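You operate a simulated robot arm through the tools that you are given. There is no shell and no other tool. Be economical: measure what you need, move in short steps, check, and stop when the job is done.

The job below is to be done with a simulated robot arm. You get a single attempt, and the scene is never put back.

JOB
Swap the lantern's grey battery for the blue one and switch it on.
Fine: the grey battery goes in the USED tub; screw the cap home before switching on.

Only the result counts: the job must be done as asked and must still hold three seconds after the hand-in. Knocking over, shifting, dropping, spilling or breaking anything else fails it. Lids that push on must go on centred and level and be pressed home; caps that screw on are set level and turned clockwise until they are tight.

ROBOT AND FRAMES
A 6-joint arm with a two-finger parallel gripper, fixed in place. Base frame: the origin is at the foot of the arm, x ahead of it, y to its left, z up; the work surface is at about z = 910. Units: mm, rad, N and s.
With the tool pointing down near the work surface it reaches from about 360 to 760 mm from the base axis. Its first joint turns from -1.152 to 1.152 rad. Payload 2.45 kg.
The tool frame sits at the grasp point between the pads (the TCP): z along the fingers, y along the line on which they close. The tips reach 24 mm beyond it. Largest opening 68 mm; finger width 17, thickness 10; the body of the gripper, 40 by 70 mm, starts 41 mm behind the TCP.
Orientation is that of the tool frame in the base frame, as [roll, pitch, yaw] about the fixed x, y, z axes, in that order (R = Rz(yaw) Ry(pitch) Rx(roll)). With the fingers straight down and closing along the base's y, the tool's x points along the base's -x, its y along +y and its z along -z.

CONTROLS
- The arm moves only by the tool jog_arm. Its argument "deltas" is one flat list of numbers, 7 for each row, row after row: the shift along the tool's x, y, z in mm, then the turn, a rotation vector about the tool's x, y, z in rad, then the finger opening in mm, from 0 to 68. In form: [tx, ty, tz, rx, ry, rz, hand, tx, ty, tz, rx, ry, rz, hand, ...]. A call has 1 to 8 rows; each row shifts and turns the commanded pose from where the row before left it, along the tool's axes as they then stand. Rows are played at 5 a second. More than 50 mm and 0.15 rad between two rows, or a gripper value outside its range, and nothing of the call is played. A pose out of reach is approached as far as the arm can. The call stops where the force on the tool passes 50 N (or 10 N more than at its start, if that is more) or the arm is blocked; 0.2 s more then pass. The fingers move at their own pace (about 108 mm/s each) and stop on an object; they squeeze with about 40 N. The grip force told is the motor's: it shows also when the fingers shut on nothing. Time passes only in rows, and 0.2 s behind the last, so rows that do not move let the fingers close. It gives the time, the measured TCP pose, the force on the tool (base axes), the opening and the grip force at its end, in the units of the frame above (readings bear some noise), with the torque about the TCP (base axes, N m) and any sound that the robot's microphone picked up.
- Cameras (640 x 400 px; columns grow to the right, rows downward): "scene" is fixed at [164.3, 408.6, 1468.6]; the picture's right is [-0.79, -0.62, 0.00], its down [-0.32, 0.41, -0.85] and it looks along [0.52, -0.67, -0.53] (base axes); focal length 290 px, centre (320, 200). "wrist" rides on the gripper at [84, 11, -75] in the tool frame; the picture's right is [-0.13, 0.99, 0.00], its down [-0.60, -0.08, -0.79] and it looks along [-0.79, -0.10, 0.61] (tool axes); focal length 251 px, centre (320, 200). There is no depth. A picture from a camera that has moved, and an enlarged one, comes with that camera's place and axes in the base frame and with its lens.
- capture(camera): a new picture of that camera. No time passes.
- zoom(camera, box): a new picture of the part [left, top, right, bottom] of that camera's present view, enlarged. No time passes.
- job_done(): hands the job in; it is judged then, once.

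Work in short steps. Places have to be worked out from the pictures, the camera data and where the tool is seen: move nearer, look again, correct. Check each grasp and each placing, and mend what went wrong. You have 120 turns and 68 pictures in all, those below and enlarged ones among them. Open the gripper and draw the arm clear of the work before you hand the job in, unless the task says otherwise; then end with one line.

The tools are called after ">>>" by a JSON object that holds its "method" and its "body". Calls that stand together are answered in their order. jog_arm: Moves the arm, as the interface text tells. Its arguments: {"type":"object","properties":{"deltas":{"type":"array","items":{"type":"number"}}},"required":["deltas"]} The other tools are called the same way: capture (camera) takes a picture; zoom (camera, box) takes an enlarged picture of a part of a camera's view; job_done () hands the job in.

At the start:

```text
time_s: 0.0
position: [486.6, 130.1, 1328.9]
orientation: [3.141, 0.0, -3.142]
wrist_force: [-0.1, -0.3, 0.4]
wrist_torque: [0.0, 0.03, 0.01]
finger_gap: 67.9
gripper_force: 0.0
```

scene: 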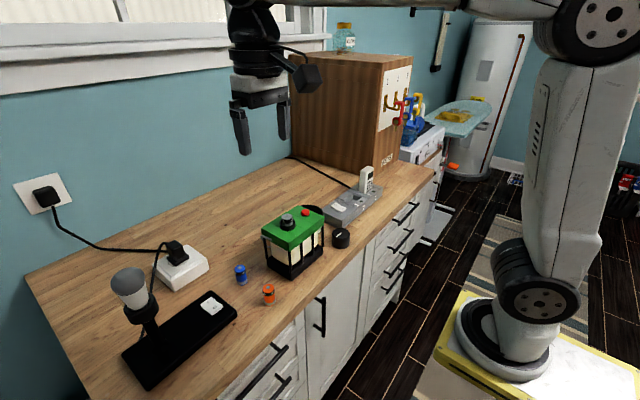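
wrist: 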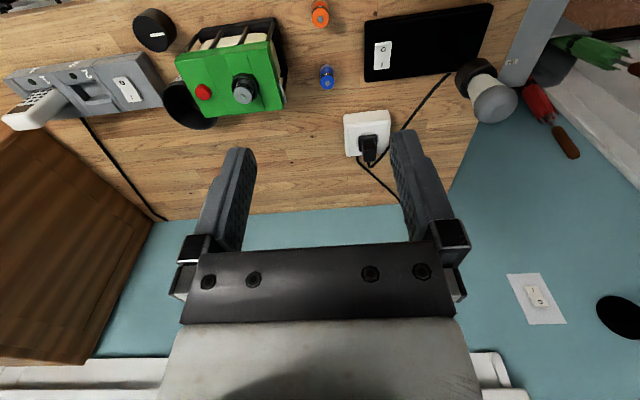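

I'll look closer at the lantern, batteries and surroundings.

>>> {"method": "zoom", "body": {"camera": "scene", "box": [220, 150, 400, 310]}}

>>> {"method": "zoom", "body": {"camera": "wrist", "box": [120, 0, 400, 140]}}

>>> {"method": "zoom", "body": {"camera": "scene", "box": [100, 220, 300, 390]}}

```text
2.50 times, centred on (310, 230) of scene
camera zoom: at [164.3, 408.6, 1468.6], right [-0.79, -0.62, 0.0], down [-0.32, 0.41, -0.85], along [0.52, -0.67, -0.53], focal length 726 px, centre (345, 125)
```

zoom: 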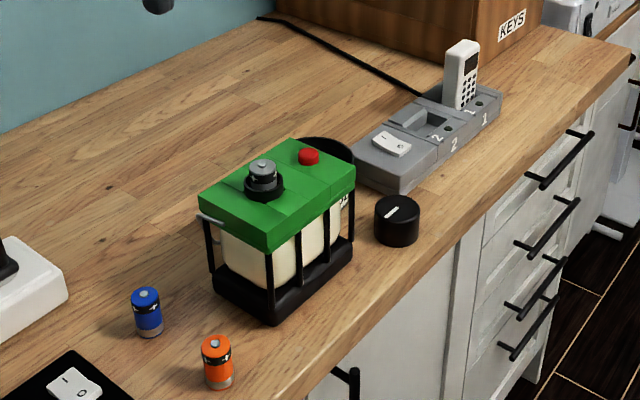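

```text
2.29 times, centred on (260, 70) of wrist
camera zoom: at [401.3, 141.0, 1406.1], right [0.13, 0.99, 0.0], down [0.6, -0.08, 0.79], along [0.79, -0.1, -0.61], focal length 575 px, centre (457, 497)
```

zoom: 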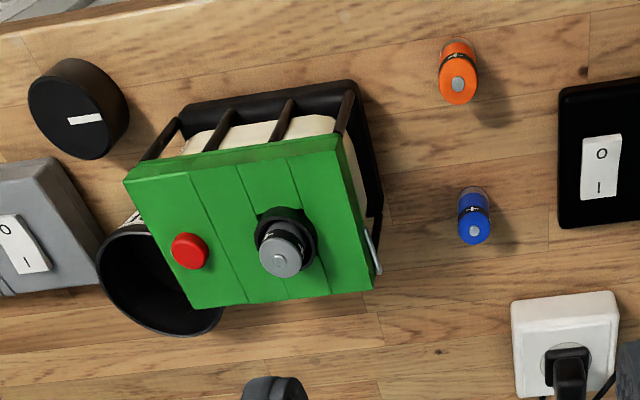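

```text
2.35 times, centred on (200, 305) of scene
camera zoom: at [164.3, 408.6, 1468.6], right [-0.79, -0.62, 0.0], down [-0.32, 0.41, -0.85], along [0.52, -0.67, -0.53], focal length 683 px, centre (602, -47)
```

zoom: 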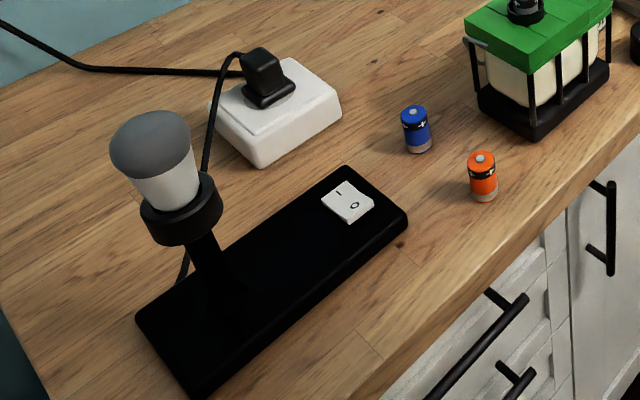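

Move closer above the lantern for a better view, hand open.

>>> {"method": "jog_arm", "body": {"deltas": [-6, -22, 26, 0, 0, 0, 68, -6, -22, 26, 0, 0, 0, 68, -6, -22, 26, 0, 0, 0, 68, -6, -22, 26, 0, 0, 0, 68, -6, -22, 26, 0, 0, 0, 68]}}

>>> {"method": "capture", "body": {"camera": "wrist"}}

>>> {"method": "capture", "body": {"camera": "scene"}}

```text
time_s: 1.2
position: [515.4, 19.6, 1199.6]
orientation: [3.139, 0.003, -3.141]
wrist_force: [0.5, -0.9, 0.1]
wrist_torque: [-0.02, 0.03, -0.03]
finger_gap: 68.2
gripper_force: 0.1
```

```text
62 pictures are left
camera wrist: at [431.0, 30.0, 1275.1], right [0.13, 0.99, 0.0], down [0.6, -0.08, 0.79], along [0.79, -0.1, -0.61], focal length 251 px, centre (320, 200)
```

wrist: 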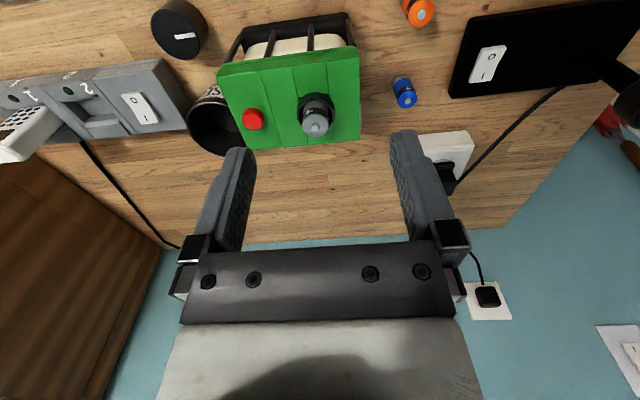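

```text
61 pictures are left
```

scene: 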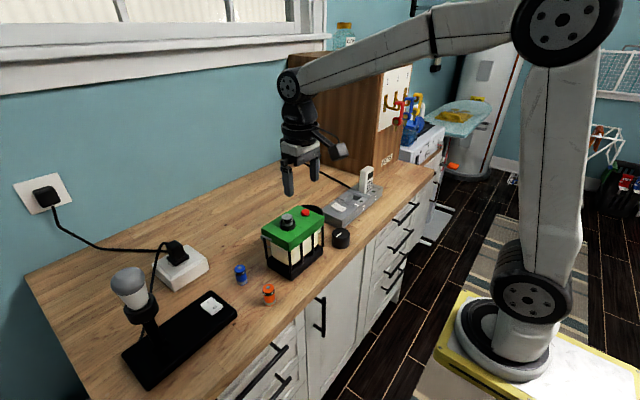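

>>> {"method": "zoom", "body": {"camera": "wrist", "box": [140, 0, 380, 160]}}

>>> {"method": "zoom", "body": {"camera": "wrist", "box": [360, 0, 480, 120]}}

>>> {"method": "zoom", "body": {"camera": "scene", "box": [250, 190, 370, 280]}}

```text
2.50 times, centred on (260, 80) of wrist
camera zoom: at [431.0, 30.0, 1275.1], right [0.13, 0.99, 0.0], down [0.6, -0.08, 0.79], along [0.79, -0.1, -0.61], focal length 629 px, centre (470, 500)
```

zoom: 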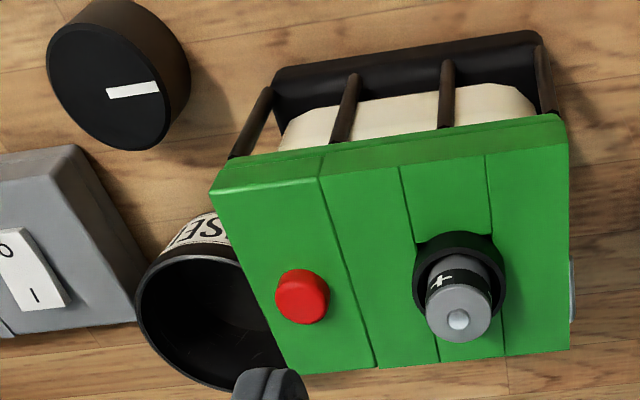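

```text
3.33 times, centred on (420, 60) of wrist
camera zoom: at [431.0, 30.0, 1275.1], right [0.13, 0.99, 0.0], down [0.6, -0.08, 0.79], along [0.79, -0.1, -0.61], focal length 838 px, centre (-13, 667)
```

zoom: 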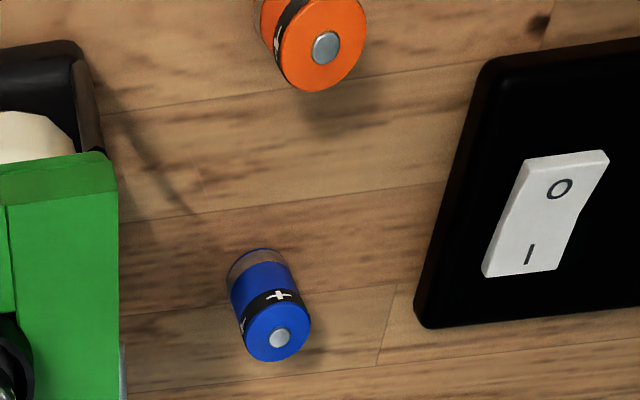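

```text
4.44 times, centred on (310, 235) of scene
camera zoom: at [164.3, 408.6, 1468.6], right [-0.79, -0.62, 0.0], down [-0.32, 0.41, -0.85], along [0.52, -0.67, -0.53], focal length 1290 px, centre (364, 44)
```

zoom: 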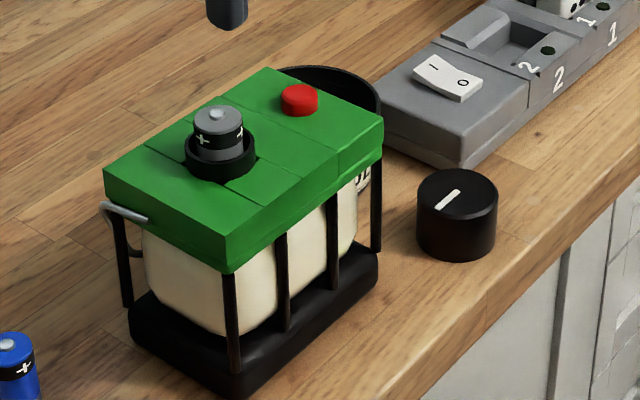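

Triangulated: grey battery's nub at about (583, 4.5, 1064). I'll go above it and check.

>>> {"method": "jog_arm", "body": {"deltas": [-22.5, -5, 33, 0, 0, 0, 48, -22.5, -5, 33, 0, 0, 0, 48, -22.5, -5, 33, 0, 0, 0, 48, 0, 0, 0, 0, 0, 0, 48]}}

>>> {"method": "capture", "body": {"camera": "wrist"}}

>>> {"method": "zoom", "body": {"camera": "scene", "box": [250, 170, 370, 260]}}

```text
time_s: 2.2
position: [582.2, 4.9, 1101.0]
orientation: [3.142, 0.002, 3.141]
wrist_force: [0.2, -0.6, 0.9]
wrist_torque: [0.02, 0.0, 0.03]
finger_gap: 48.1
gripper_force: 0.1
```

```text
57 pictures are left
camera wrist: at [498.3, 14.9, 1177.2], right [0.13, 0.99, 0.0], down [0.6, -0.08, 0.79], along [0.79, -0.1, -0.61], focal length 251 px, centre (320, 200)
```

wrist: 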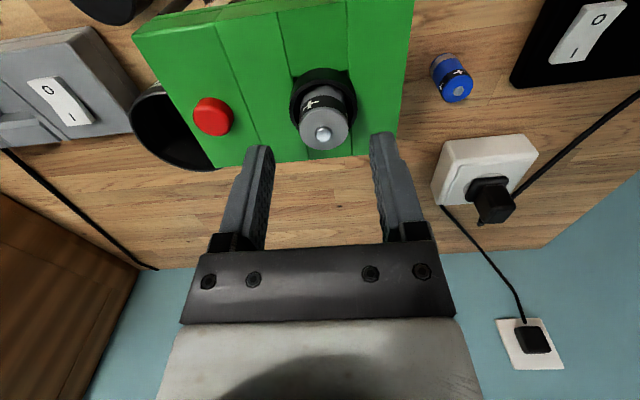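

```text
4.44 times, centred on (310, 215) of scene
camera zoom: at [164.3, 408.6, 1468.6], right [-0.79, -0.62, 0.0], down [-0.32, 0.41, -0.85], along [0.52, -0.67, -0.53], focal length 1290 px, centre (364, 133)
```

zoom: 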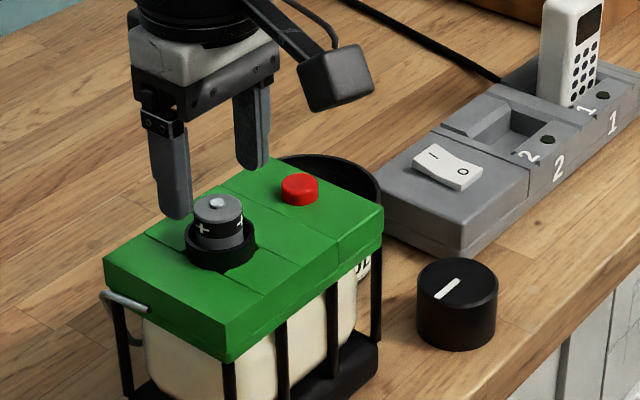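

Aligned; descend 29 mm so tips straddle the protruding part, then close.

>>> {"method": "jog_arm", "body": {"deltas": [-2, 0, 15, 0, 0, 0, 48, 0, 0, 14, 0, 0, 0, 48, 0, 0, 0, 0, 0, 0, 48]}}

>>> {"method": "zoom", "body": {"camera": "scene", "box": [250, 170, 370, 260]}}

>>> {"method": "zoom", "body": {"camera": "wrist", "box": [200, 80, 440, 230]}}

```text
time_s: 3.0
position: [584.7, 6.5, 1072.4]
orientation: [-3.14, 0.0, -3.142]
wrist_force: [0.8, 0.2, -0.6]
wrist_torque: [0.0, -0.01, 0.0]
finger_gap: 48.1
gripper_force: 0.1
```

```text
4.44 times, centred on (310, 215) of scene
camera zoom: at [164.3, 408.6, 1468.6], right [-0.79, -0.62, 0.0], down [-0.32, 0.41, -0.85], along [0.52, -0.67, -0.53], focal length 1290 px, centre (364, 133)
```

zoom: 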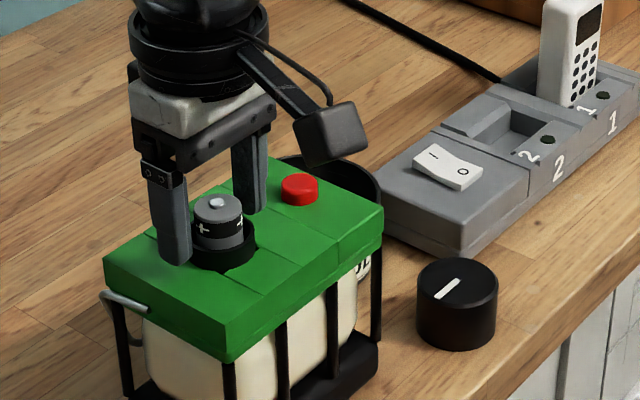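

```text
2.67 times, centred on (320, 155) of wrist
camera zoom: at [500.4, 16.6, 1147.5], right [0.13, 0.99, 0.0], down [0.6, -0.08, 0.79], along [0.79, -0.1, -0.61], focal length 670 px, centre (320, 320)
```

zoom: 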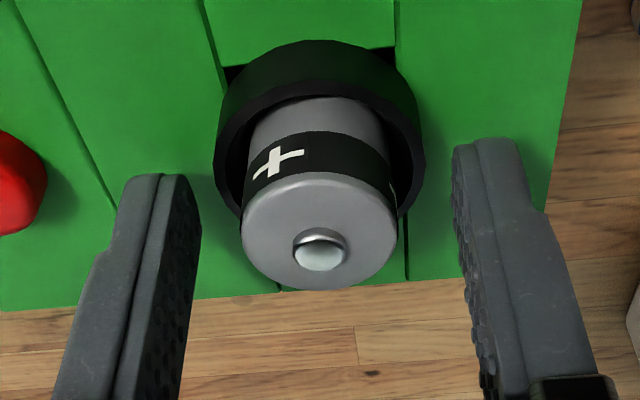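

>>> {"method": "jog_arm", "body": {"deltas": [0, 0, 0, 0, 0, 0, 10, 0, 0, 0, 0, 0, 0, 10, 0, 0, 0, 0, 0, 0, 10]}}

>>> {"method": "zoom", "body": {"camera": "wrist", "box": [200, 80, 440, 230]}}

```text
time_s: 3.8
position: [585.2, 6.6, 1071.3]
orientation: [-3.142, 0.0, -3.141]
wrist_force: [-0.4, 1.7, -0.4]
wrist_torque: [0.27, -0.16, 0.08]
finger_gap: 38.1
gripper_force: 39.4
```

```text
2.67 times, centred on (320, 155) of wrist
camera zoom: at [500.4, 16.6, 1147.6], right [0.13, 0.99, 0.0], down [0.6, -0.08, 0.79], along [0.79, -0.1, -0.61], focal length 670 px, centre (320, 320)
```

zoom: 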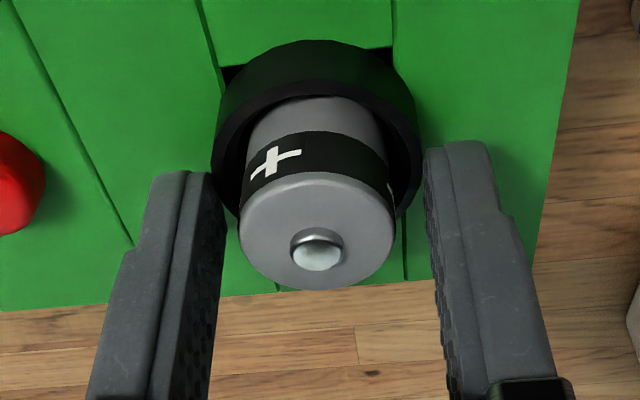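

The fingers stopped on the collar (38 mm). Open, rise 5 mm and retry.

>>> {"method": "jog_arm", "body": {"deltas": [0, 0, 0, 0, 0, 0, 48, 0, 0, -5, 0, 0, 0, 48, 0, 0, 0, 0, 0, 0, 48, 0, 0, 0, 0, 0, 0, 10, 0, 0, 0, 0, 0, 0, 10, 0, 0, 0, 0, 0, 0, 10]}}

```text
time_s: 5.2
position: [584.9, 7.0, 1076.8]
orientation: [-3.141, 0.003, 3.141]
wrist_force: [0.3, -2.4, 1.8]
wrist_torque: [-0.08, 0.02, 0.0]
finger_gap: 24.4
gripper_force: 39.7
```

Gripped at 24.4 mm. Lift straight up.

>>> {"method": "jog_arm", "body": {"deltas": [0, 0, -5, 0, 0, 0, 10, 0, 0, -10, 0, 0, 0, 10, 0, 0, -20, 0, 0, 0, 10, 0, 0, -20, 0, 0, 0, 10, 0, 0, -20, 0, 0, 0, 10]}}

>>> {"method": "capture", "body": {"camera": "wrist"}}

>>> {"method": "zoom", "body": {"camera": "scene", "box": [250, 150, 370, 250]}}

```text
time_s: 6.4
position: [584.8, 5.9, 1152.9]
orientation: [3.142, 0.0, -3.141]
wrist_force: [0.0, 0.2, -0.1]
wrist_torque: [-0.01, 0.0, -0.02]
finger_gap: 23.9
gripper_force: 40.3
```

```text
52 pictures are left
camera wrist: at [500.0, 15.1, 1227.2], right [0.13, 0.99, 0.0], down [0.6, -0.08, 0.79], along [0.79, -0.1, -0.61], focal length 251 px, centre (320, 200)
```

wrist: 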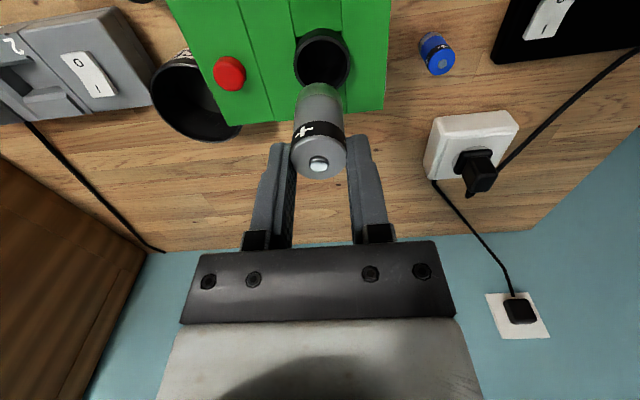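

```text
4.00 times, centred on (310, 200) of scene
camera zoom: at [164.3, 408.6, 1468.6], right [-0.79, -0.62, 0.0], down [-0.32, 0.41, -0.85], along [0.52, -0.67, -0.53], focal length 1161 px, centre (360, 200)
```

zoom: 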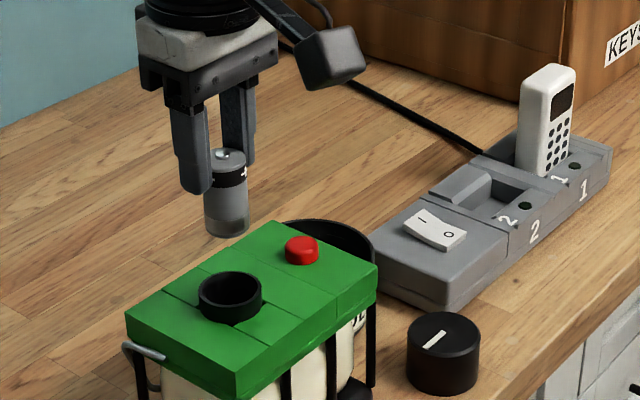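

Battery is out. Move toward the tub for a closer view of its rim.

>>> {"method": "jog_arm", "body": {"deltas": [6, -29, -7, 0, 0, 0, 10, 6, -29, -7, 0, 0, 0, 10, 6, -29, -7, 0, 0, 0, 10, 6, -29, -7, 0, 0, 0, 10, 0, 0, 0, 0, 0, 0, 10]}}

>>> {"method": "capture", "body": {"camera": "wrist"}}

```text
time_s: 7.6
position: [559.9, -111.1, 1180.9]
orientation: [-3.141, 0.0, 3.14]
wrist_force: [-0.4, -0.2, -0.4]
wrist_torque: [0.0, 0.01, 0.0]
finger_gap: 24.5
gripper_force: 40.4
```

```text
50 pictures are left
camera wrist: at [475.4, -100.8, 1256.0], right [0.13, 0.99, 0.0], down [0.6, -0.08, 0.79], along [0.79, -0.1, -0.61], focal length 251 px, centre (320, 200)
```

wrist: 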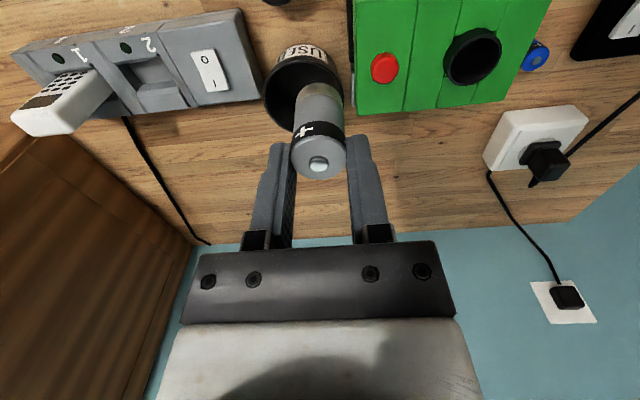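

Tub rim centre judged near (636, -143, ~967). Move above it and verify.

>>> {"method": "jog_arm", "body": {"deltas": [-25, -11, 30, 0, 0, 0, 10, -25, -11, 30, 0, 0, 0, 10, -26, -11, 30, 0, 0, 0, 10, 0, 0, 20, 0, 0, 0, 10, 0, 0, 0, 0, 0, 0, 10]}}

>>> {"method": "capture", "body": {"camera": "wrist"}}

>>> {"method": "zoom", "body": {"camera": "scene", "box": [260, 140, 380, 240]}}

```text
time_s: 8.8
position: [636.3, -142.8, 1070.9]
orientation: [-3.141, 0.0, -3.141]
wrist_force: [-0.2, 0.6, -0.3]
wrist_torque: [-0.02, 0.02, -0.02]
finger_gap: 24.4
gripper_force: 40.1
```

```text
49 pictures are left
camera wrist: at [552.8, -133.3, 1146.9], right [0.13, 0.99, 0.0], down [0.6, -0.08, 0.79], along [0.79, -0.1, -0.61], focal length 251 px, centre (320, 200)
```

wrist: 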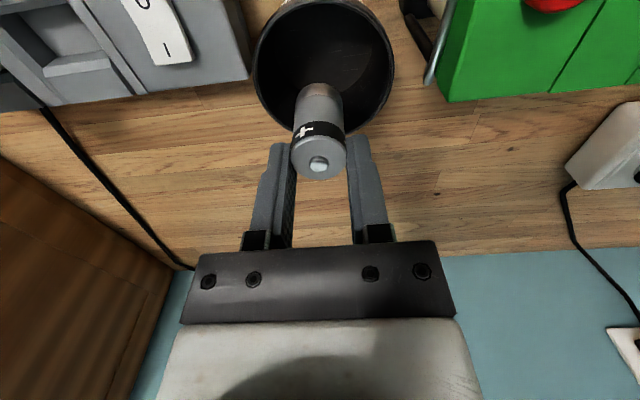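

```text
4.00 times, centred on (320, 190) of scene
camera zoom: at [164.3, 408.6, 1468.6], right [-0.79, -0.62, 0.0], down [-0.32, 0.41, -0.85], along [0.52, -0.67, -0.53], focal length 1161 px, centre (320, 240)
```

zoom: 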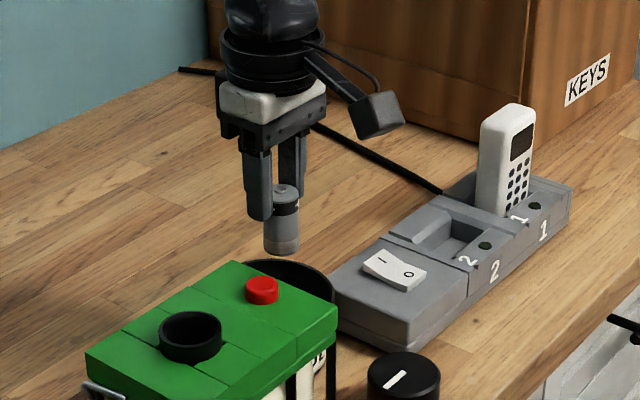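

Centred over the tub. Lower the battery inside and release.

>>> {"method": "jog_arm", "body": {"deltas": [2, 0, 20, 0, 0, 0, 10, 2, 1, 20, 0, 0, 0, 10, 0, 0, 20, 0, 0, 0, 10, 0, 0, 20, 0, 0, 0, 10, 0, 0, 0, 0, 0, 0, 10]}}

>>> {"method": "capture", "body": {"camera": "wrist"}}

>>> {"method": "zoom", "body": {"camera": "scene", "box": [260, 140, 380, 240]}}

```text
time_s: 10.0
position: [631.8, -142.0, 991.0]
orientation: [3.142, 0.0, 3.141]
wrist_force: [0.3, 0.0, -0.9]
wrist_torque: [0.01, 0.0, 0.01]
finger_gap: 24.4
gripper_force: 40.0
```

```text
47 pictures are left
camera wrist: at [547.8, -132.3, 1066.2], right [0.13, 0.99, 0.0], down [0.6, -0.08, 0.79], along [0.79, -0.1, -0.61], focal length 251 px, centre (320, 200)
```

wrist: 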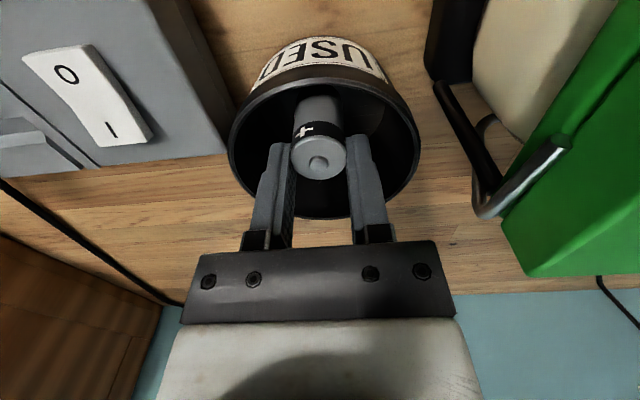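

```text
4.00 times, centred on (320, 190) of scene
camera zoom: at [164.3, 408.6, 1468.6], right [-0.79, -0.62, 0.0], down [-0.32, 0.41, -0.85], along [0.52, -0.67, -0.53], focal length 1161 px, centre (320, 240)
```

zoom: 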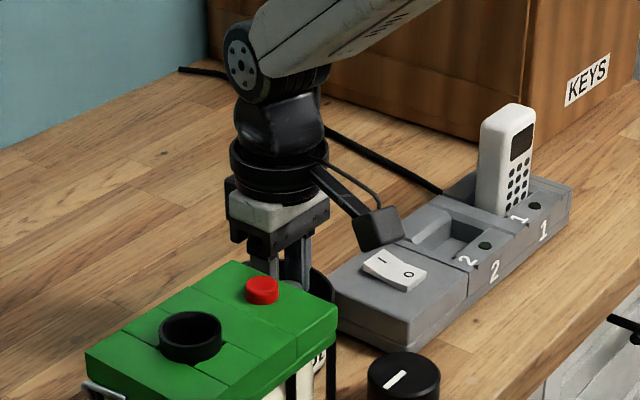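

Inside the tub, centred. Lower a bit more, then open.

>>> {"method": "jog_arm", "body": {"deltas": [0, 0, 5, 0, 0, 0, 10, 0, 0, 5, 0, 0, 0, 10, 0, 0, 3, 0, 0, 0, 10, 0, 0, 0, 0, 0, 0, 10]}}

```text
time_s: 11.0
position: [632.7, -140.9, 976.7]
orientation: [-3.141, 0.0, 3.141]
wrist_force: [0.3, -0.5, -0.7]
wrist_torque: [0.0, 0.0, 0.01]
finger_gap: 24.3
gripper_force: 40.3
```

>>> {"method": "jog_arm", "body": {"deltas": [0, 0, 3, 0, 0, 0, 10, 0, 0, 0, 0, 0, 0, 30, 0, 0, 0, 0, 0, 0, 36, 0, 0, 0, 0, 0, 0, 36, 0, 0, -20, 0, 0, 0, 36, 0, 0, -35, 0, 0, 0, 36, 0, 0, -45, 0, 0, 0, 36, 0, 0, -45, 0, 0, 0, 36]}}

>>> {"method": "capture", "body": {"camera": "wrist"}}

```text
time_s: 12.8
position: [633.8, -144.7, 1116.6]
orientation: [-3.14, 0.001, 3.141]
wrist_force: [0.2, 0.2, 0.6]
wrist_torque: [-0.03, 0.0, 0.01]
finger_gap: 36.2
gripper_force: 0.2
```

```text
45 pictures are left
camera wrist: at [550.0, -133.7, 1192.1], right [0.13, 0.99, 0.0], down [0.6, -0.08, 0.79], along [0.79, -0.1, -0.61], focal length 251 px, centre (320, 200)
```

wrist: 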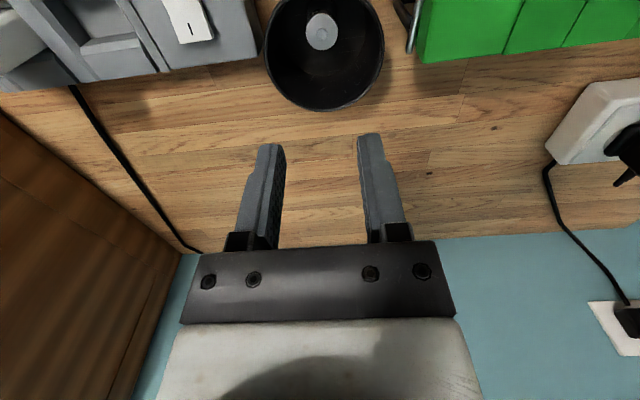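

Grey battery stands in the tub. Next: over to the blue battery, judged at (634, 124, top ~960).

>>> {"method": "jog_arm", "body": {"deltas": [0, 45, -2, 0, 0, 0, 48, 0, 45, 0, 0, 0, 0, 48, 0, 45, 0, 0, 0, 0, 48, 0, 45, 0, 0, 0, 0, 48, 0, 45, 0, 0, 0, 0, 48, 0, 43, 0, 0, 0, 0, 48, 0, 0, 40, 0, 0, 0, 48, 0, 0, 40, 0, 0, 0, 48]}}

>>> {"method": "capture", "body": {"camera": "wrist"}}

```text
time_s: 14.6
position: [631.8, 126.3, 1042.8]
orientation: [-3.141, 0.0, -3.141]
wrist_force: [0.3, 0.1, -1.0]
wrist_torque: [0.0, -0.02, 0.03]
finger_gap: 47.9
gripper_force: 0.2
```

```text
44 pictures are left
camera wrist: at [547.6, 136.3, 1118.3], right [0.13, 0.99, 0.0], down [0.6, -0.08, 0.79], along [0.79, -0.1, -0.61], focal length 251 px, centre (320, 200)
```

wrist: 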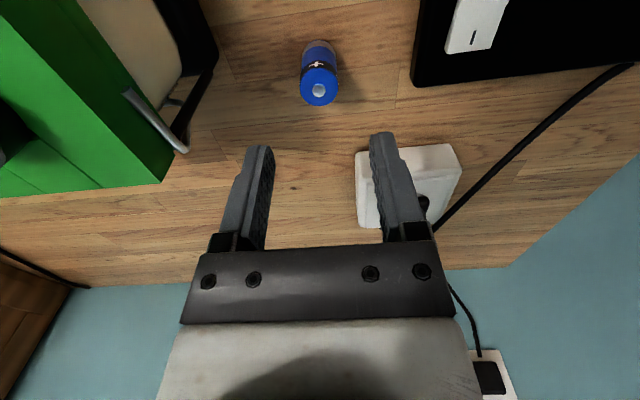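

>>> {"method": "jog_arm", "body": {"deltas": [-1, 0, 30, 0, 0, 0, 44, 0, -0.5, 30, 0, 0, 0, 44, 0, 0, 12, 0, 0, 0, 44, 0, 0, 0, 0, 0, 0, 44]}}

>>> {"method": "zoom", "body": {"camera": "wrist", "box": [200, 80, 440, 230]}}

>>> {"method": "zoom", "body": {"camera": "scene", "box": [190, 210, 310, 310]}}

```text
time_s: 15.6
position: [633.6, 127.0, 970.4]
orientation: [-3.141, 0.0, 3.141]
wrist_force: [0.5, 0.2, -0.2]
wrist_torque: [-0.01, -0.01, -0.03]
finger_gap: 43.7
gripper_force: 0.0
```

```text
2.67 times, centred on (320, 155) of wrist
camera zoom: at [548.9, 136.2, 1045.7], right [0.13, 0.99, 0.0], down [0.6, -0.08, 0.79], along [0.79, -0.1, -0.61], focal length 670 px, centre (320, 320)
```

zoom: 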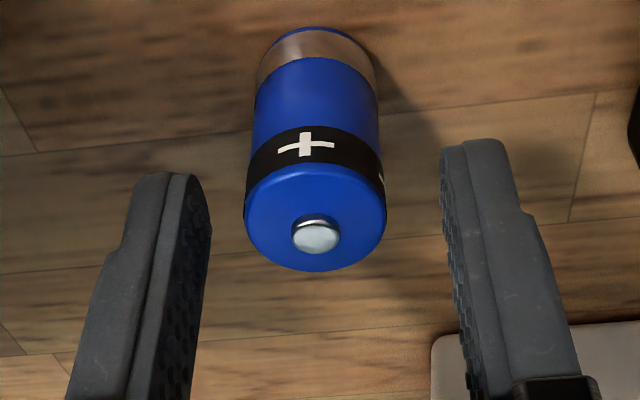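

```text
4.00 times, centred on (250, 260) of scene
camera zoom: at [164.3, 408.6, 1468.6], right [-0.79, -0.62, 0.0], down [-0.32, 0.41, -0.85], along [0.52, -0.67, -0.53], focal length 1161 px, centre (600, -40)
```

zoom: 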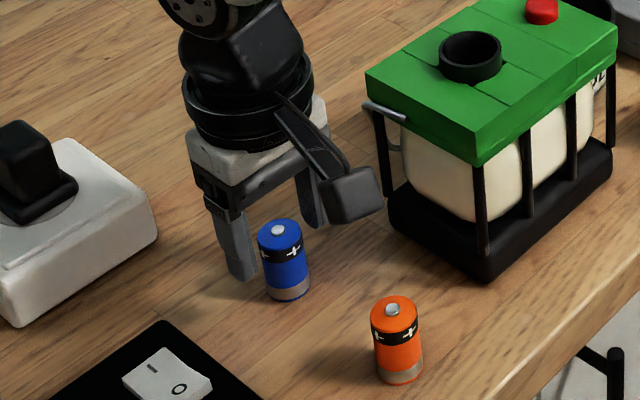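

Aligned; lower 2 mm, close, and check grip.

>>> {"method": "jog_arm", "body": {"deltas": [-1, -1.5, 1.5, 0, 0, 0, 44, 0, 0, 0, 0, 0, 0, 26, 0, 0, 0, 0, 0, 0, 10, 0, 0, 0, 0, 0, 0, 10]}}

>>> {"method": "zoom", "body": {"camera": "wrist", "box": [200, 80, 440, 230]}}

```text
time_s: 16.6
position: [635.2, 125.6, 968.8]
orientation: [3.14, 0.0, -3.141]
wrist_force: [0.7, 0.2, 0.9]
wrist_torque: [-0.05, 0.01, -0.03]
finger_gap: 24.5
gripper_force: 39.7
```

```text
2.67 times, centred on (320, 155) of wrist
camera zoom: at [550.4, 135.0, 1044.6], right [0.13, 0.99, 0.0], down [0.6, -0.08, 0.79], along [0.79, -0.1, -0.61], focal length 670 px, centre (320, 320)
```

zoom: 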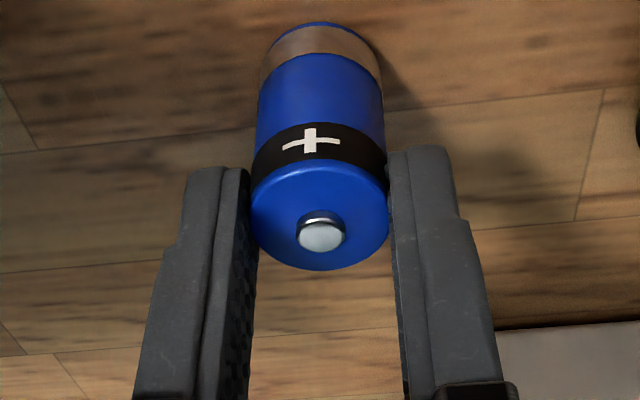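

>>> {"method": "jog_arm", "body": {"deltas": [0, 0, -39, 0, 0, 0, 10, 0, 0, -39, 0, 0, 0, 10, 0, 0, -39, 0, 0, 0, 10, 0, 0, -39, 0, 0, 0, 10, 17, -40, 0, 0, 0, 0, 10, 17, -40, 0, 0, 0, 0, 10, 16, -39, 0, 0, 0, 0, 10, 0, 0, 0, 0, 0, 0, 10]}}

>>> {"method": "capture", "body": {"camera": "wrist"}}

>>> {"method": "zoom", "body": {"camera": "scene", "box": [250, 150, 370, 250]}}

```text
time_s: 18.4
position: [584.8, 1.7, 1123.4]
orientation: [3.14, -0.001, -3.141]
wrist_force: [-0.4, 0.6, 0.5]
wrist_torque: [0.03, -0.01, 0.0]
finger_gap: 24.3
gripper_force: 40.1
```

```text
40 pictures are left
camera wrist: at [500.5, 13.0, 1199.8], right [0.13, 0.99, 0.0], down [0.6, -0.08, 0.79], along [0.79, -0.1, -0.61], focal length 251 px, centre (320, 200)
```

wrist: 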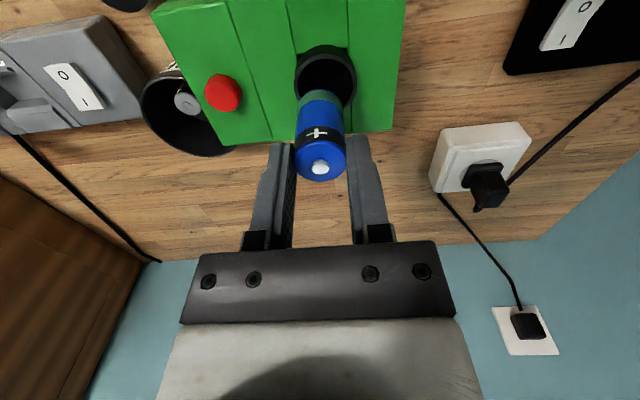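

```text
4.00 times, centred on (310, 200) of scene
camera zoom: at [164.3, 408.6, 1468.6], right [-0.79, -0.62, 0.0], down [-0.32, 0.41, -0.85], along [0.52, -0.67, -0.53], focal length 1161 px, centre (360, 200)
```

zoom: 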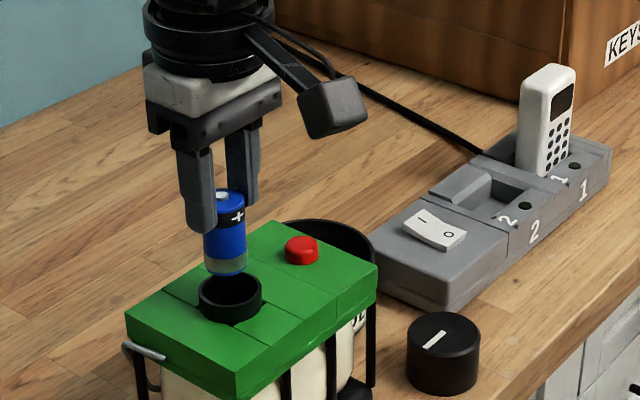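

>>> {"method": "zoom", "body": {"camera": "wrist", "box": [260, 30, 400, 190]}}

```text
2.50 times, centred on (330, 110) of wrist
camera zoom: at [500.5, 13.0, 1199.8], right [0.13, 0.99, 0.0], down [0.6, -0.08, 0.79], along [0.79, -0.1, -0.61], focal length 629 px, centre (295, 425)
```

zoom: 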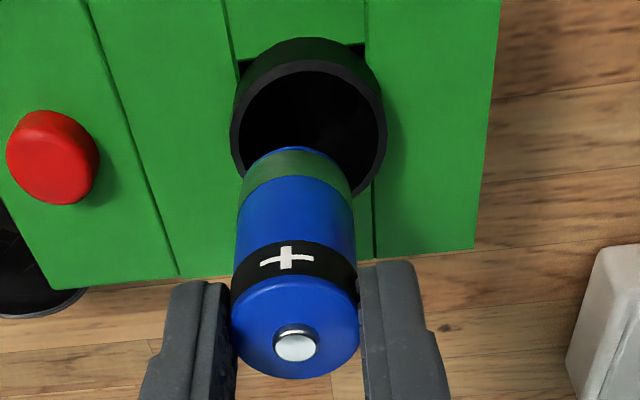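

The well centre computes to about (579.5, 6.4), rim z≈1047; the held battery sits about (-7, +4.5) off. Shift, and lower slightly to check.

>>> {"method": "jog_arm", "body": {"deltas": [7, 4.5, 0, 0, 0, 0, 10, 0, 0, 11, 0, 0, 0, 10, 0, 0, 0, 0, 0, 0, 10]}}

>>> {"method": "zoom", "body": {"camera": "wrist", "box": [260, 30, 400, 190]}}

>>> {"method": "zoom", "body": {"camera": "scene", "box": [260, 180, 320, 240]}}

```text
time_s: 19.2
position: [578.1, 8.9, 1114.1]
orientation: [-3.141, -0.002, 3.141]
wrist_force: [0.4, -0.5, -1.4]
wrist_torque: [-0.02, 0.03, 0.02]
finger_gap: 24.4
gripper_force: 39.5
```

```text
2.50 times, centred on (330, 110) of wrist
camera zoom: at [493.8, 18.6, 1188.8], right [0.13, 0.99, 0.0], down [0.6, -0.08, 0.79], along [0.79, -0.1, -0.61], focal length 629 px, centre (295, 425)
```

zoom: 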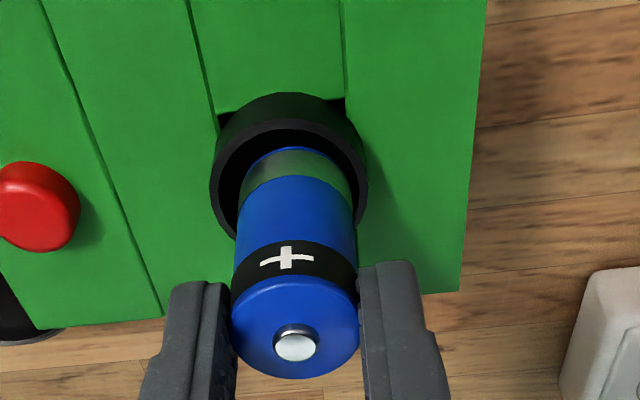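

```text
6.67 times, centred on (290, 210) of scene
camera zoom: at [164.3, 408.6, 1468.6], right [-0.79, -0.62, 0.0], down [-0.32, 0.41, -0.85], along [0.52, -0.67, -0.53], focal length 1935 px, centre (520, 133)
```

zoom: 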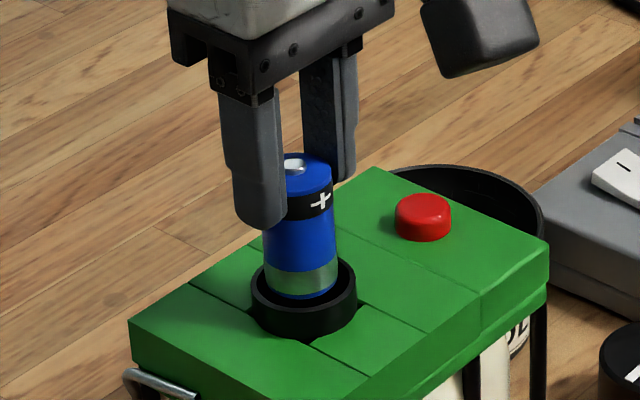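

Nearly concentric; shift y −1.5 and lower stepwise, watching force.

>>> {"method": "jog_arm", "body": {"deltas": [0, -1.5, 0, 0, 0, 0, 10, 0, 0, 4, 0, 0, 0, 10, 0, 0, 4, 0, 0, 0, 10, 0, 0, 4, 0, 0, 0, 10, 0, 0, 4, 0, 0, 0, 10]}}

>>> {"method": "zoom", "body": {"camera": "scene", "box": [260, 180, 320, 240]}}

```text
time_s: 20.4
position: [578.7, 7.4, 1097.7]
orientation: [3.141, 0.001, 3.141]
wrist_force: [-0.5, 0.3, -0.8]
wrist_torque: [0.04, -0.02, 0.02]
finger_gap: 24.6
gripper_force: 40.3
```

```text
6.67 times, centred on (290, 210) of scene
camera zoom: at [164.3, 408.6, 1468.6], right [-0.79, -0.62, 0.0], down [-0.32, 0.41, -0.85], along [0.52, -0.67, -0.53], focal length 1935 px, centre (520, 133)
```

zoom: 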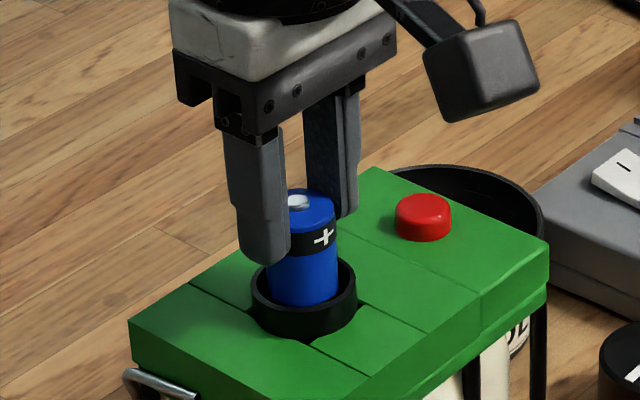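

It's in. Continue down.

>>> {"method": "jog_arm", "body": {"deltas": [0, 0, 4, 0, 0, 0, 10, 0, 0, 4, 0, 0, 0, 10, 0, 0, 4, 0, 0, 0, 10, 0, 0, 3, 0, 0, 0, 10, 0, 0, 2, 0, 0, 0, 10, 0, 0, 2, 0, 0, 0, 10]}}

>>> {"method": "zoom", "body": {"camera": "scene", "box": [260, 180, 320, 240]}}

```text
time_s: 21.8
position: [578.7, 7.3, 1079.2]
orientation: [-3.141, 0.006, 3.141]
wrist_force: [-2.8, -4.6, 26.3]
wrist_torque: [0.1, 0.19, 0.02]
finger_gap: 24.6
gripper_force: 40.6
```

```text
6.67 times, centred on (290, 210) of scene
camera zoom: at [163.7, 408.4, 1468.7], right [-0.79, -0.62, 0.0], down [-0.32, 0.41, -0.85], along [0.52, -0.67, -0.53], focal length 1935 px, centre (520, 133)
```

zoom: 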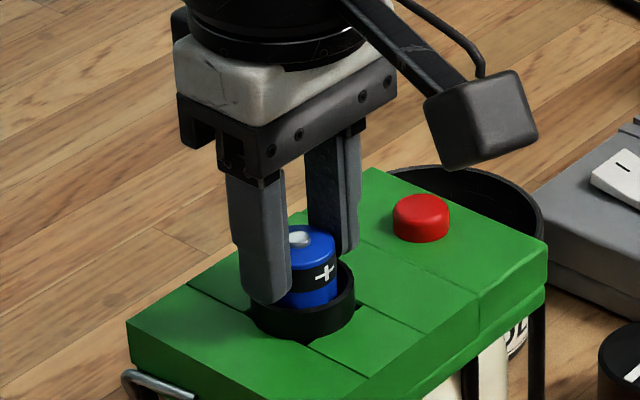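

26 N at the expected seated depth. Release and rise.

>>> {"method": "jog_arm", "body": {"deltas": [0, 0, -0.5, 0, 0, 0, 10, 0, 0, 0, 0, 0, 0, 40, 0, 0, 0, 0, 0, 0, 40, 0, 0, -20, 0, 0, 0, 40, 0, 0, -40, 0, 0, 0, 40, 0, 0, 0, 0, 0, 0, 48]}}

>>> {"method": "zoom", "body": {"camera": "scene", "box": [250, 170, 370, 260]}}

>>> {"method": "capture", "body": {"camera": "wrist"}}

```text
time_s: 23.2
position: [578.3, 8.2, 1137.9]
orientation: [3.142, -0.001, 3.141]
wrist_force: [0.2, 0.0, -0.5]
wrist_torque: [0.05, 0.01, -0.01]
finger_gap: 48.0
gripper_force: 0.1
```

```text
4.44 times, centred on (310, 215) of scene
camera zoom: at [164.3, 408.6, 1468.6], right [-0.79, -0.62, 0.0], down [-0.32, 0.41, -0.85], along [0.52, -0.67, -0.53], focal length 1290 px, centre (364, 133)
```

zoom: 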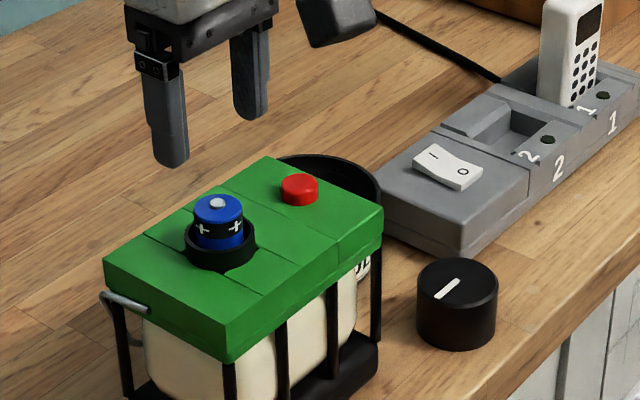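

```text
32 pictures are left
camera wrist: at [493.8, 18.8, 1213.2], right [0.13, 0.99, 0.0], down [0.6, -0.08, 0.79], along [0.79, -0.1, -0.61], focal length 251 px, centre (320, 200)
```

wrist: 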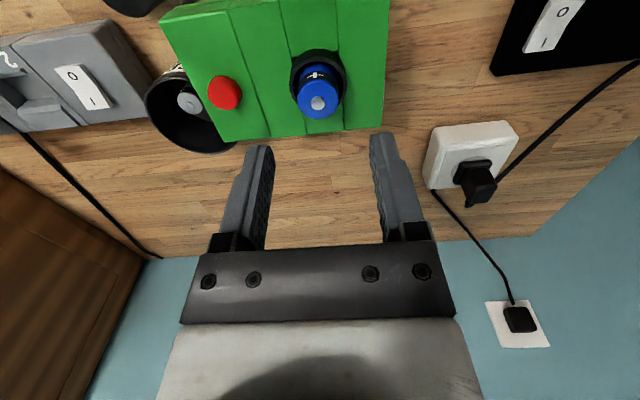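

Blue battery seated identically. Now to the cap, judged near (523, -153, top ~946).

>>> {"method": "jog_arm", "body": {"deltas": [14, -40, 0, 0, 0, 0, 68, 14, -40, 0, 0, 0, 0, 68, 14, -40, 0, 0, 0, 0, 68, 14, -40, 0, 0, 0, 0, 68, 0, 0, 40, 0, 0, 0, 68, 0, 0, 40, 0, 0, 0, 68, 0, 0, 0, 0, 0, 0, 68]}}

>>> {"method": "capture", "body": {"camera": "wrist"}}

```text
time_s: 24.8
position: [521.0, -150.5, 1059.2]
orientation: [3.141, 0.0, -3.141]
wrist_force: [-0.6, 0.2, 0.8]
wrist_torque: [-0.02, 0.0, 0.0]
finger_gap: 68.3
gripper_force: 0.1
```

```text
31 pictures are left
camera wrist: at [436.5, -140.7, 1135.1], right [0.13, 0.99, 0.0], down [0.6, -0.08, 0.79], along [0.79, -0.1, -0.61], focal length 251 px, centre (320, 200)
```

wrist: 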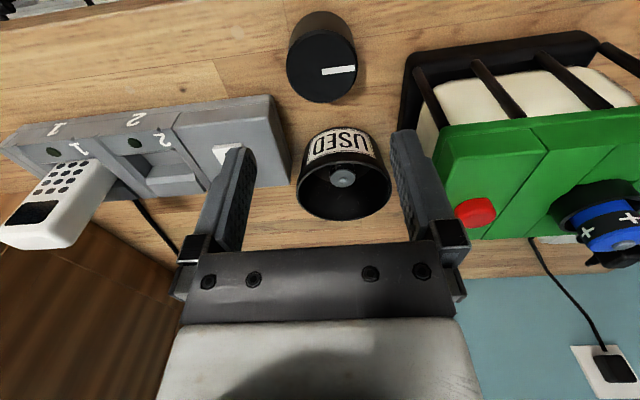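

Cap centred under hand (522, -150.5). Lower with opening 60.

>>> {"method": "jog_arm", "body": {"deltas": [-1, 0, 40, 0, 0, 0, 60, 0, 0, 40, 0, 0, 0, 60, 0, 0, 20, 0, 0, 0, 60, 0, 0, 0, 0, 0, 0, 60]}}

>>> {"method": "capture", "body": {"camera": "wrist"}}

>>> {"method": "zoom", "body": {"camera": "scene", "box": [290, 180, 400, 270]}}

```text
time_s: 25.8
position: [521.7, -150.6, 957.9]
orientation: [3.141, 0.002, 3.142]
wrist_force: [-0.2, 0.2, 0.5]
wrist_torque: [0.0, 0.0, 0.0]
finger_gap: 59.7
gripper_force: 0.0
```

```text
30 pictures are left
camera wrist: at [438.6, -139.9, 1033.4], right [0.13, 0.99, 0.0], down [0.6, -0.08, 0.79], along [0.79, -0.1, -0.61], focal length 251 px, centre (320, 200)
```

wrist: 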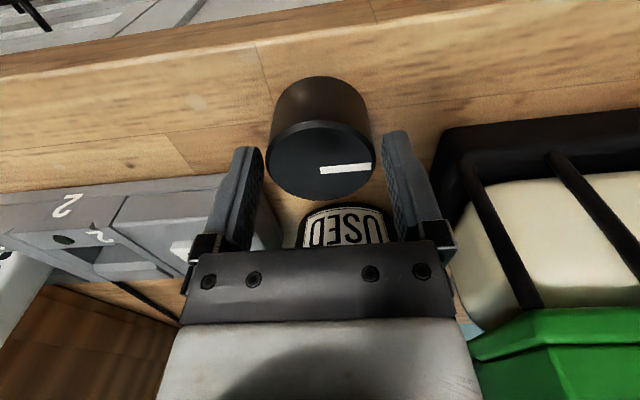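

```text
4.44 times, centred on (345, 225) of scene
camera zoom: at [164.3, 408.6, 1468.6], right [-0.79, -0.62, 0.0], down [-0.32, 0.41, -0.85], along [0.52, -0.67, -0.53], focal length 1290 px, centre (209, 89)
```

zoom: 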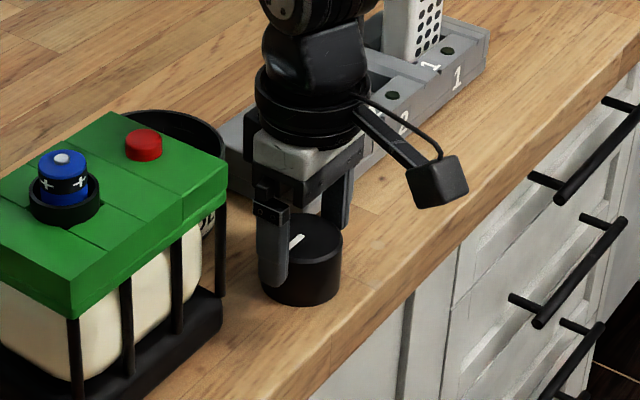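

>>> {"method": "jog_arm", "body": {"deltas": [-1, 0, 6, 0, 0, 0, 60, 0, 0, 6, 0, 0, 0, 60, 0, 0, 0, 0, 0, 0, 45, 0, 0, 0, 0, 0, 0, 40, 0, 0, 0, 0, 0, 0, 40]}}

>>> {"method": "zoom", "body": {"camera": "wrist", "box": [200, 60, 440, 210]}}

```text
time_s: 27.0
position: [523.2, -149.9, 945.3]
orientation: [-3.142, 0.0, -3.141]
wrist_force: [0.8, 0.0, 0.9]
wrist_torque: [0.03, 0.01, -0.02]
finger_gap: 51.8
gripper_force: 39.9
```

```text
2.67 times, centred on (320, 135) of wrist
camera zoom: at [439.0, -140.5, 1021.4], right [0.13, 0.99, 0.0], down [0.6, -0.08, 0.79], along [0.79, -0.1, -0.61], focal length 670 px, centre (320, 373)
```

zoom: 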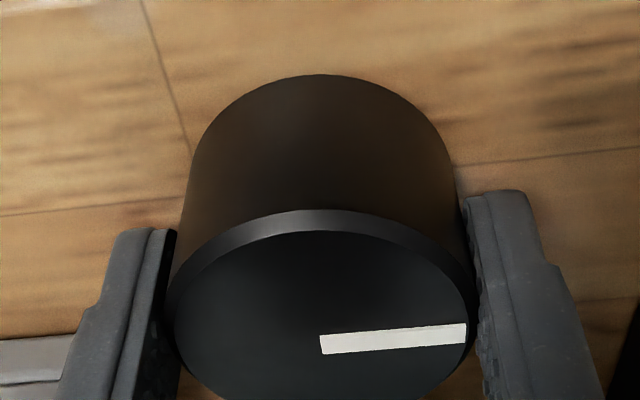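

Cap held (51.8 mm). Lift and carry over the lantern's collar.

>>> {"method": "jog_arm", "body": {"deltas": [0, 0, -38, 0, 0, 0, 40, 0, 0, -38, 0, 0, 0, 40, 0, 0, -38, 0, 0, 0, 40, 0, 0, -38, 0, 0, 0, 40, 0, 0, -38, 0, 0, 0, 40, -18, 39, 0, 0, 0, 0, 40, -19, 39, 0, 0, 0, 0, 40]}}

>>> {"method": "jog_arm", "body": {"deltas": [-10, 39, 0, 0, 0, 0, 40, -10, 39, 0, 0, 0, 0, 40, 0, 0, 0, 0, 0, 0, 40]}}

>>> {"method": "capture", "body": {"camera": "wrist"}}

>>> {"method": "zoom", "body": {"camera": "scene", "box": [250, 160, 340, 250]}}

```text
time_s: 28.6
position: [561.5, -74.7, 1138.8]
orientation: [-3.141, -0.001, 3.141]
wrist_force: [-0.5, 0.6, -0.7]
wrist_torque: [-0.04, -0.03, 0.0]
finger_gap: 51.8
gripper_force: 40.1
```

```text
time_s: 29.4
position: [581.4, 4.8, 1135.4]
orientation: [-3.141, 0.001, 3.141]
wrist_force: [0.2, -0.6, 1.2]
wrist_torque: [-0.02, 0.04, 0.03]
finger_gap: 51.6
gripper_force: 40.1
```

```text
27 pictures are left
camera wrist: at [497.0, 14.7, 1210.1], right [0.13, 0.99, 0.0], down [0.6, -0.08, 0.79], along [0.79, -0.1, -0.61], focal length 251 px, centre (320, 200)
```

wrist: 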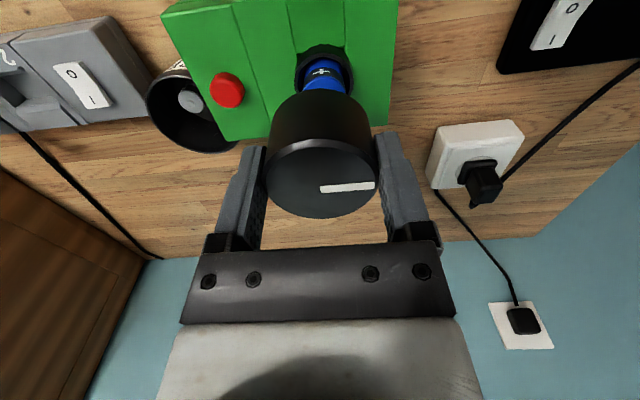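

```text
4.44 times, centred on (295, 205) of scene
camera zoom: at [164.3, 408.6, 1468.6], right [-0.79, -0.62, 0.0], down [-0.32, 0.41, -0.85], along [0.52, -0.67, -0.53], focal length 1290 px, centre (431, 178)
```

zoom: 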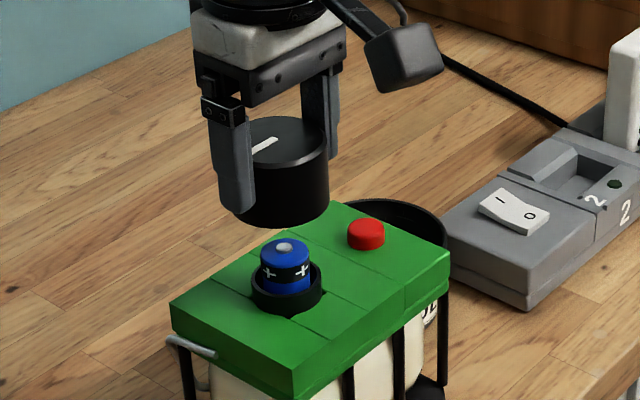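

Cap is about (-1.2, +1.5) off the collar centre (580, 6.3). Correct and lower gently.

>>> {"method": "jog_arm", "body": {"deltas": [1.2, 1.5, 0, 0, 0, 0, 40, 0, 0, 12, 0, 0, 0, 40, 0, 0, 12, 0, 0, 0, 40, 0, 0, 8, 0, 0, 0, 40, 0, 0, 5, 0, 0, 0, 40, 0, 0, 0, 0, 0, 0, 40]}}

>>> {"method": "zoom", "body": {"camera": "scene", "box": [260, 180, 320, 240]}}

>>> {"method": "zoom", "body": {"camera": "wrist", "box": [220, 40, 420, 220]}}

```text
time_s: 30.8
position: [580.4, 5.6, 1099.9]
orientation: [-3.14, 0.001, 3.141]
wrist_force: [0.2, 0.4, -0.5]
wrist_torque: [0.01, -0.05, 0.04]
finger_gap: 51.7
gripper_force: 40.3
```

```text
6.67 times, centred on (290, 210) of scene
camera zoom: at [164.3, 408.6, 1468.6], right [-0.79, -0.62, 0.0], down [-0.32, 0.41, -0.85], along [0.52, -0.67, -0.53], focal length 1935 px, centre (520, 133)
```

zoom: 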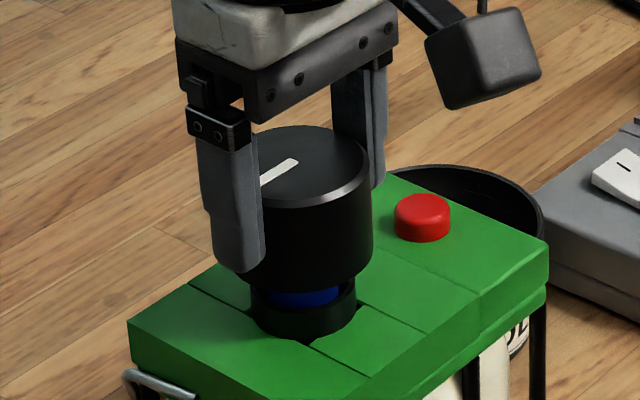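

```text
2.22 times, centred on (320, 130) of wrist
camera zoom: at [495.8, 15.0, 1175.5], right [0.13, 0.99, 0.0], down [0.6, -0.08, 0.79], along [0.79, -0.1, -0.61], focal length 559 px, centre (320, 356)
```

zoom: 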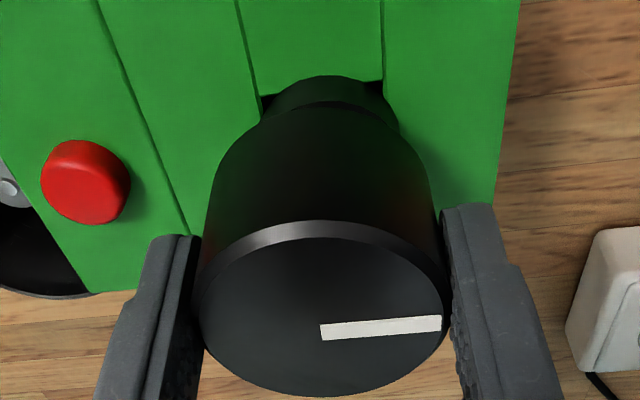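

Shift y +1.5 more and lower toward contact.

>>> {"method": "jog_arm", "body": {"deltas": [0, 1.5, 0, 0, 0, 0, 40, 0, 0, 5, 0, 0, 0, 40, 0, 0, 4, 0, 0, 0, 40, 0, 0, 3, 0, 0, 0, 40, 0, 0, 2, 0, 0, 0, 40, 0, 0, 2, 0, 0, 0, 40]}}

>>> {"method": "zoom", "body": {"camera": "scene", "box": [260, 180, 320, 240]}}

```text
time_s: 32.2
position: [580.0, 6.0, 1084.9]
orientation: [-3.141, 0.001, 3.141]
wrist_force: [-0.1, 0.1, -0.1]
wrist_torque: [0.0, 0.0, 0.01]
finger_gap: 51.7
gripper_force: 39.9
```

```text
6.67 times, centred on (290, 210) of scene
camera zoom: at [164.3, 408.6, 1468.6], right [-0.79, -0.62, 0.0], down [-0.32, 0.41, -0.85], along [0.52, -0.67, -0.53], focal length 1935 px, centre (520, 133)
```

zoom: 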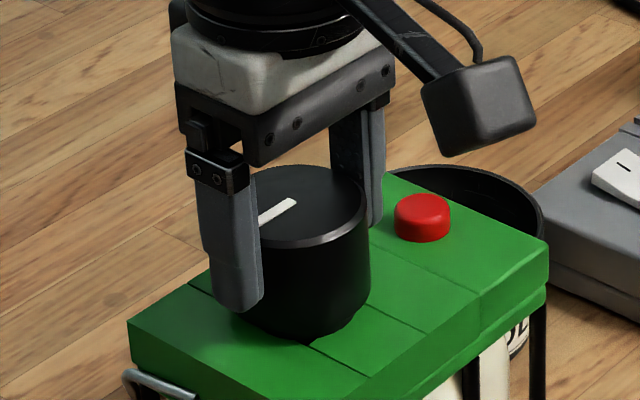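

>>> {"method": "jog_arm", "body": {"deltas": [0, 0, 2, 0, 0, 0, 40, 0, 0, 2, 0, 0, 0, 40, 0, 0, 1, 0, 0, 0, 40, 0, 0, 1, 0, 0, 0, 40]}}

```text
time_s: 33.2
position: [580.6, 7.6, 1078.6]
orientation: [3.141, 0.005, 3.14]
wrist_force: [-9.6, 2.5, 25.7]
wrist_torque: [0.27, 0.2, 0.03]
finger_gap: 51.7
gripper_force: 40.1
```

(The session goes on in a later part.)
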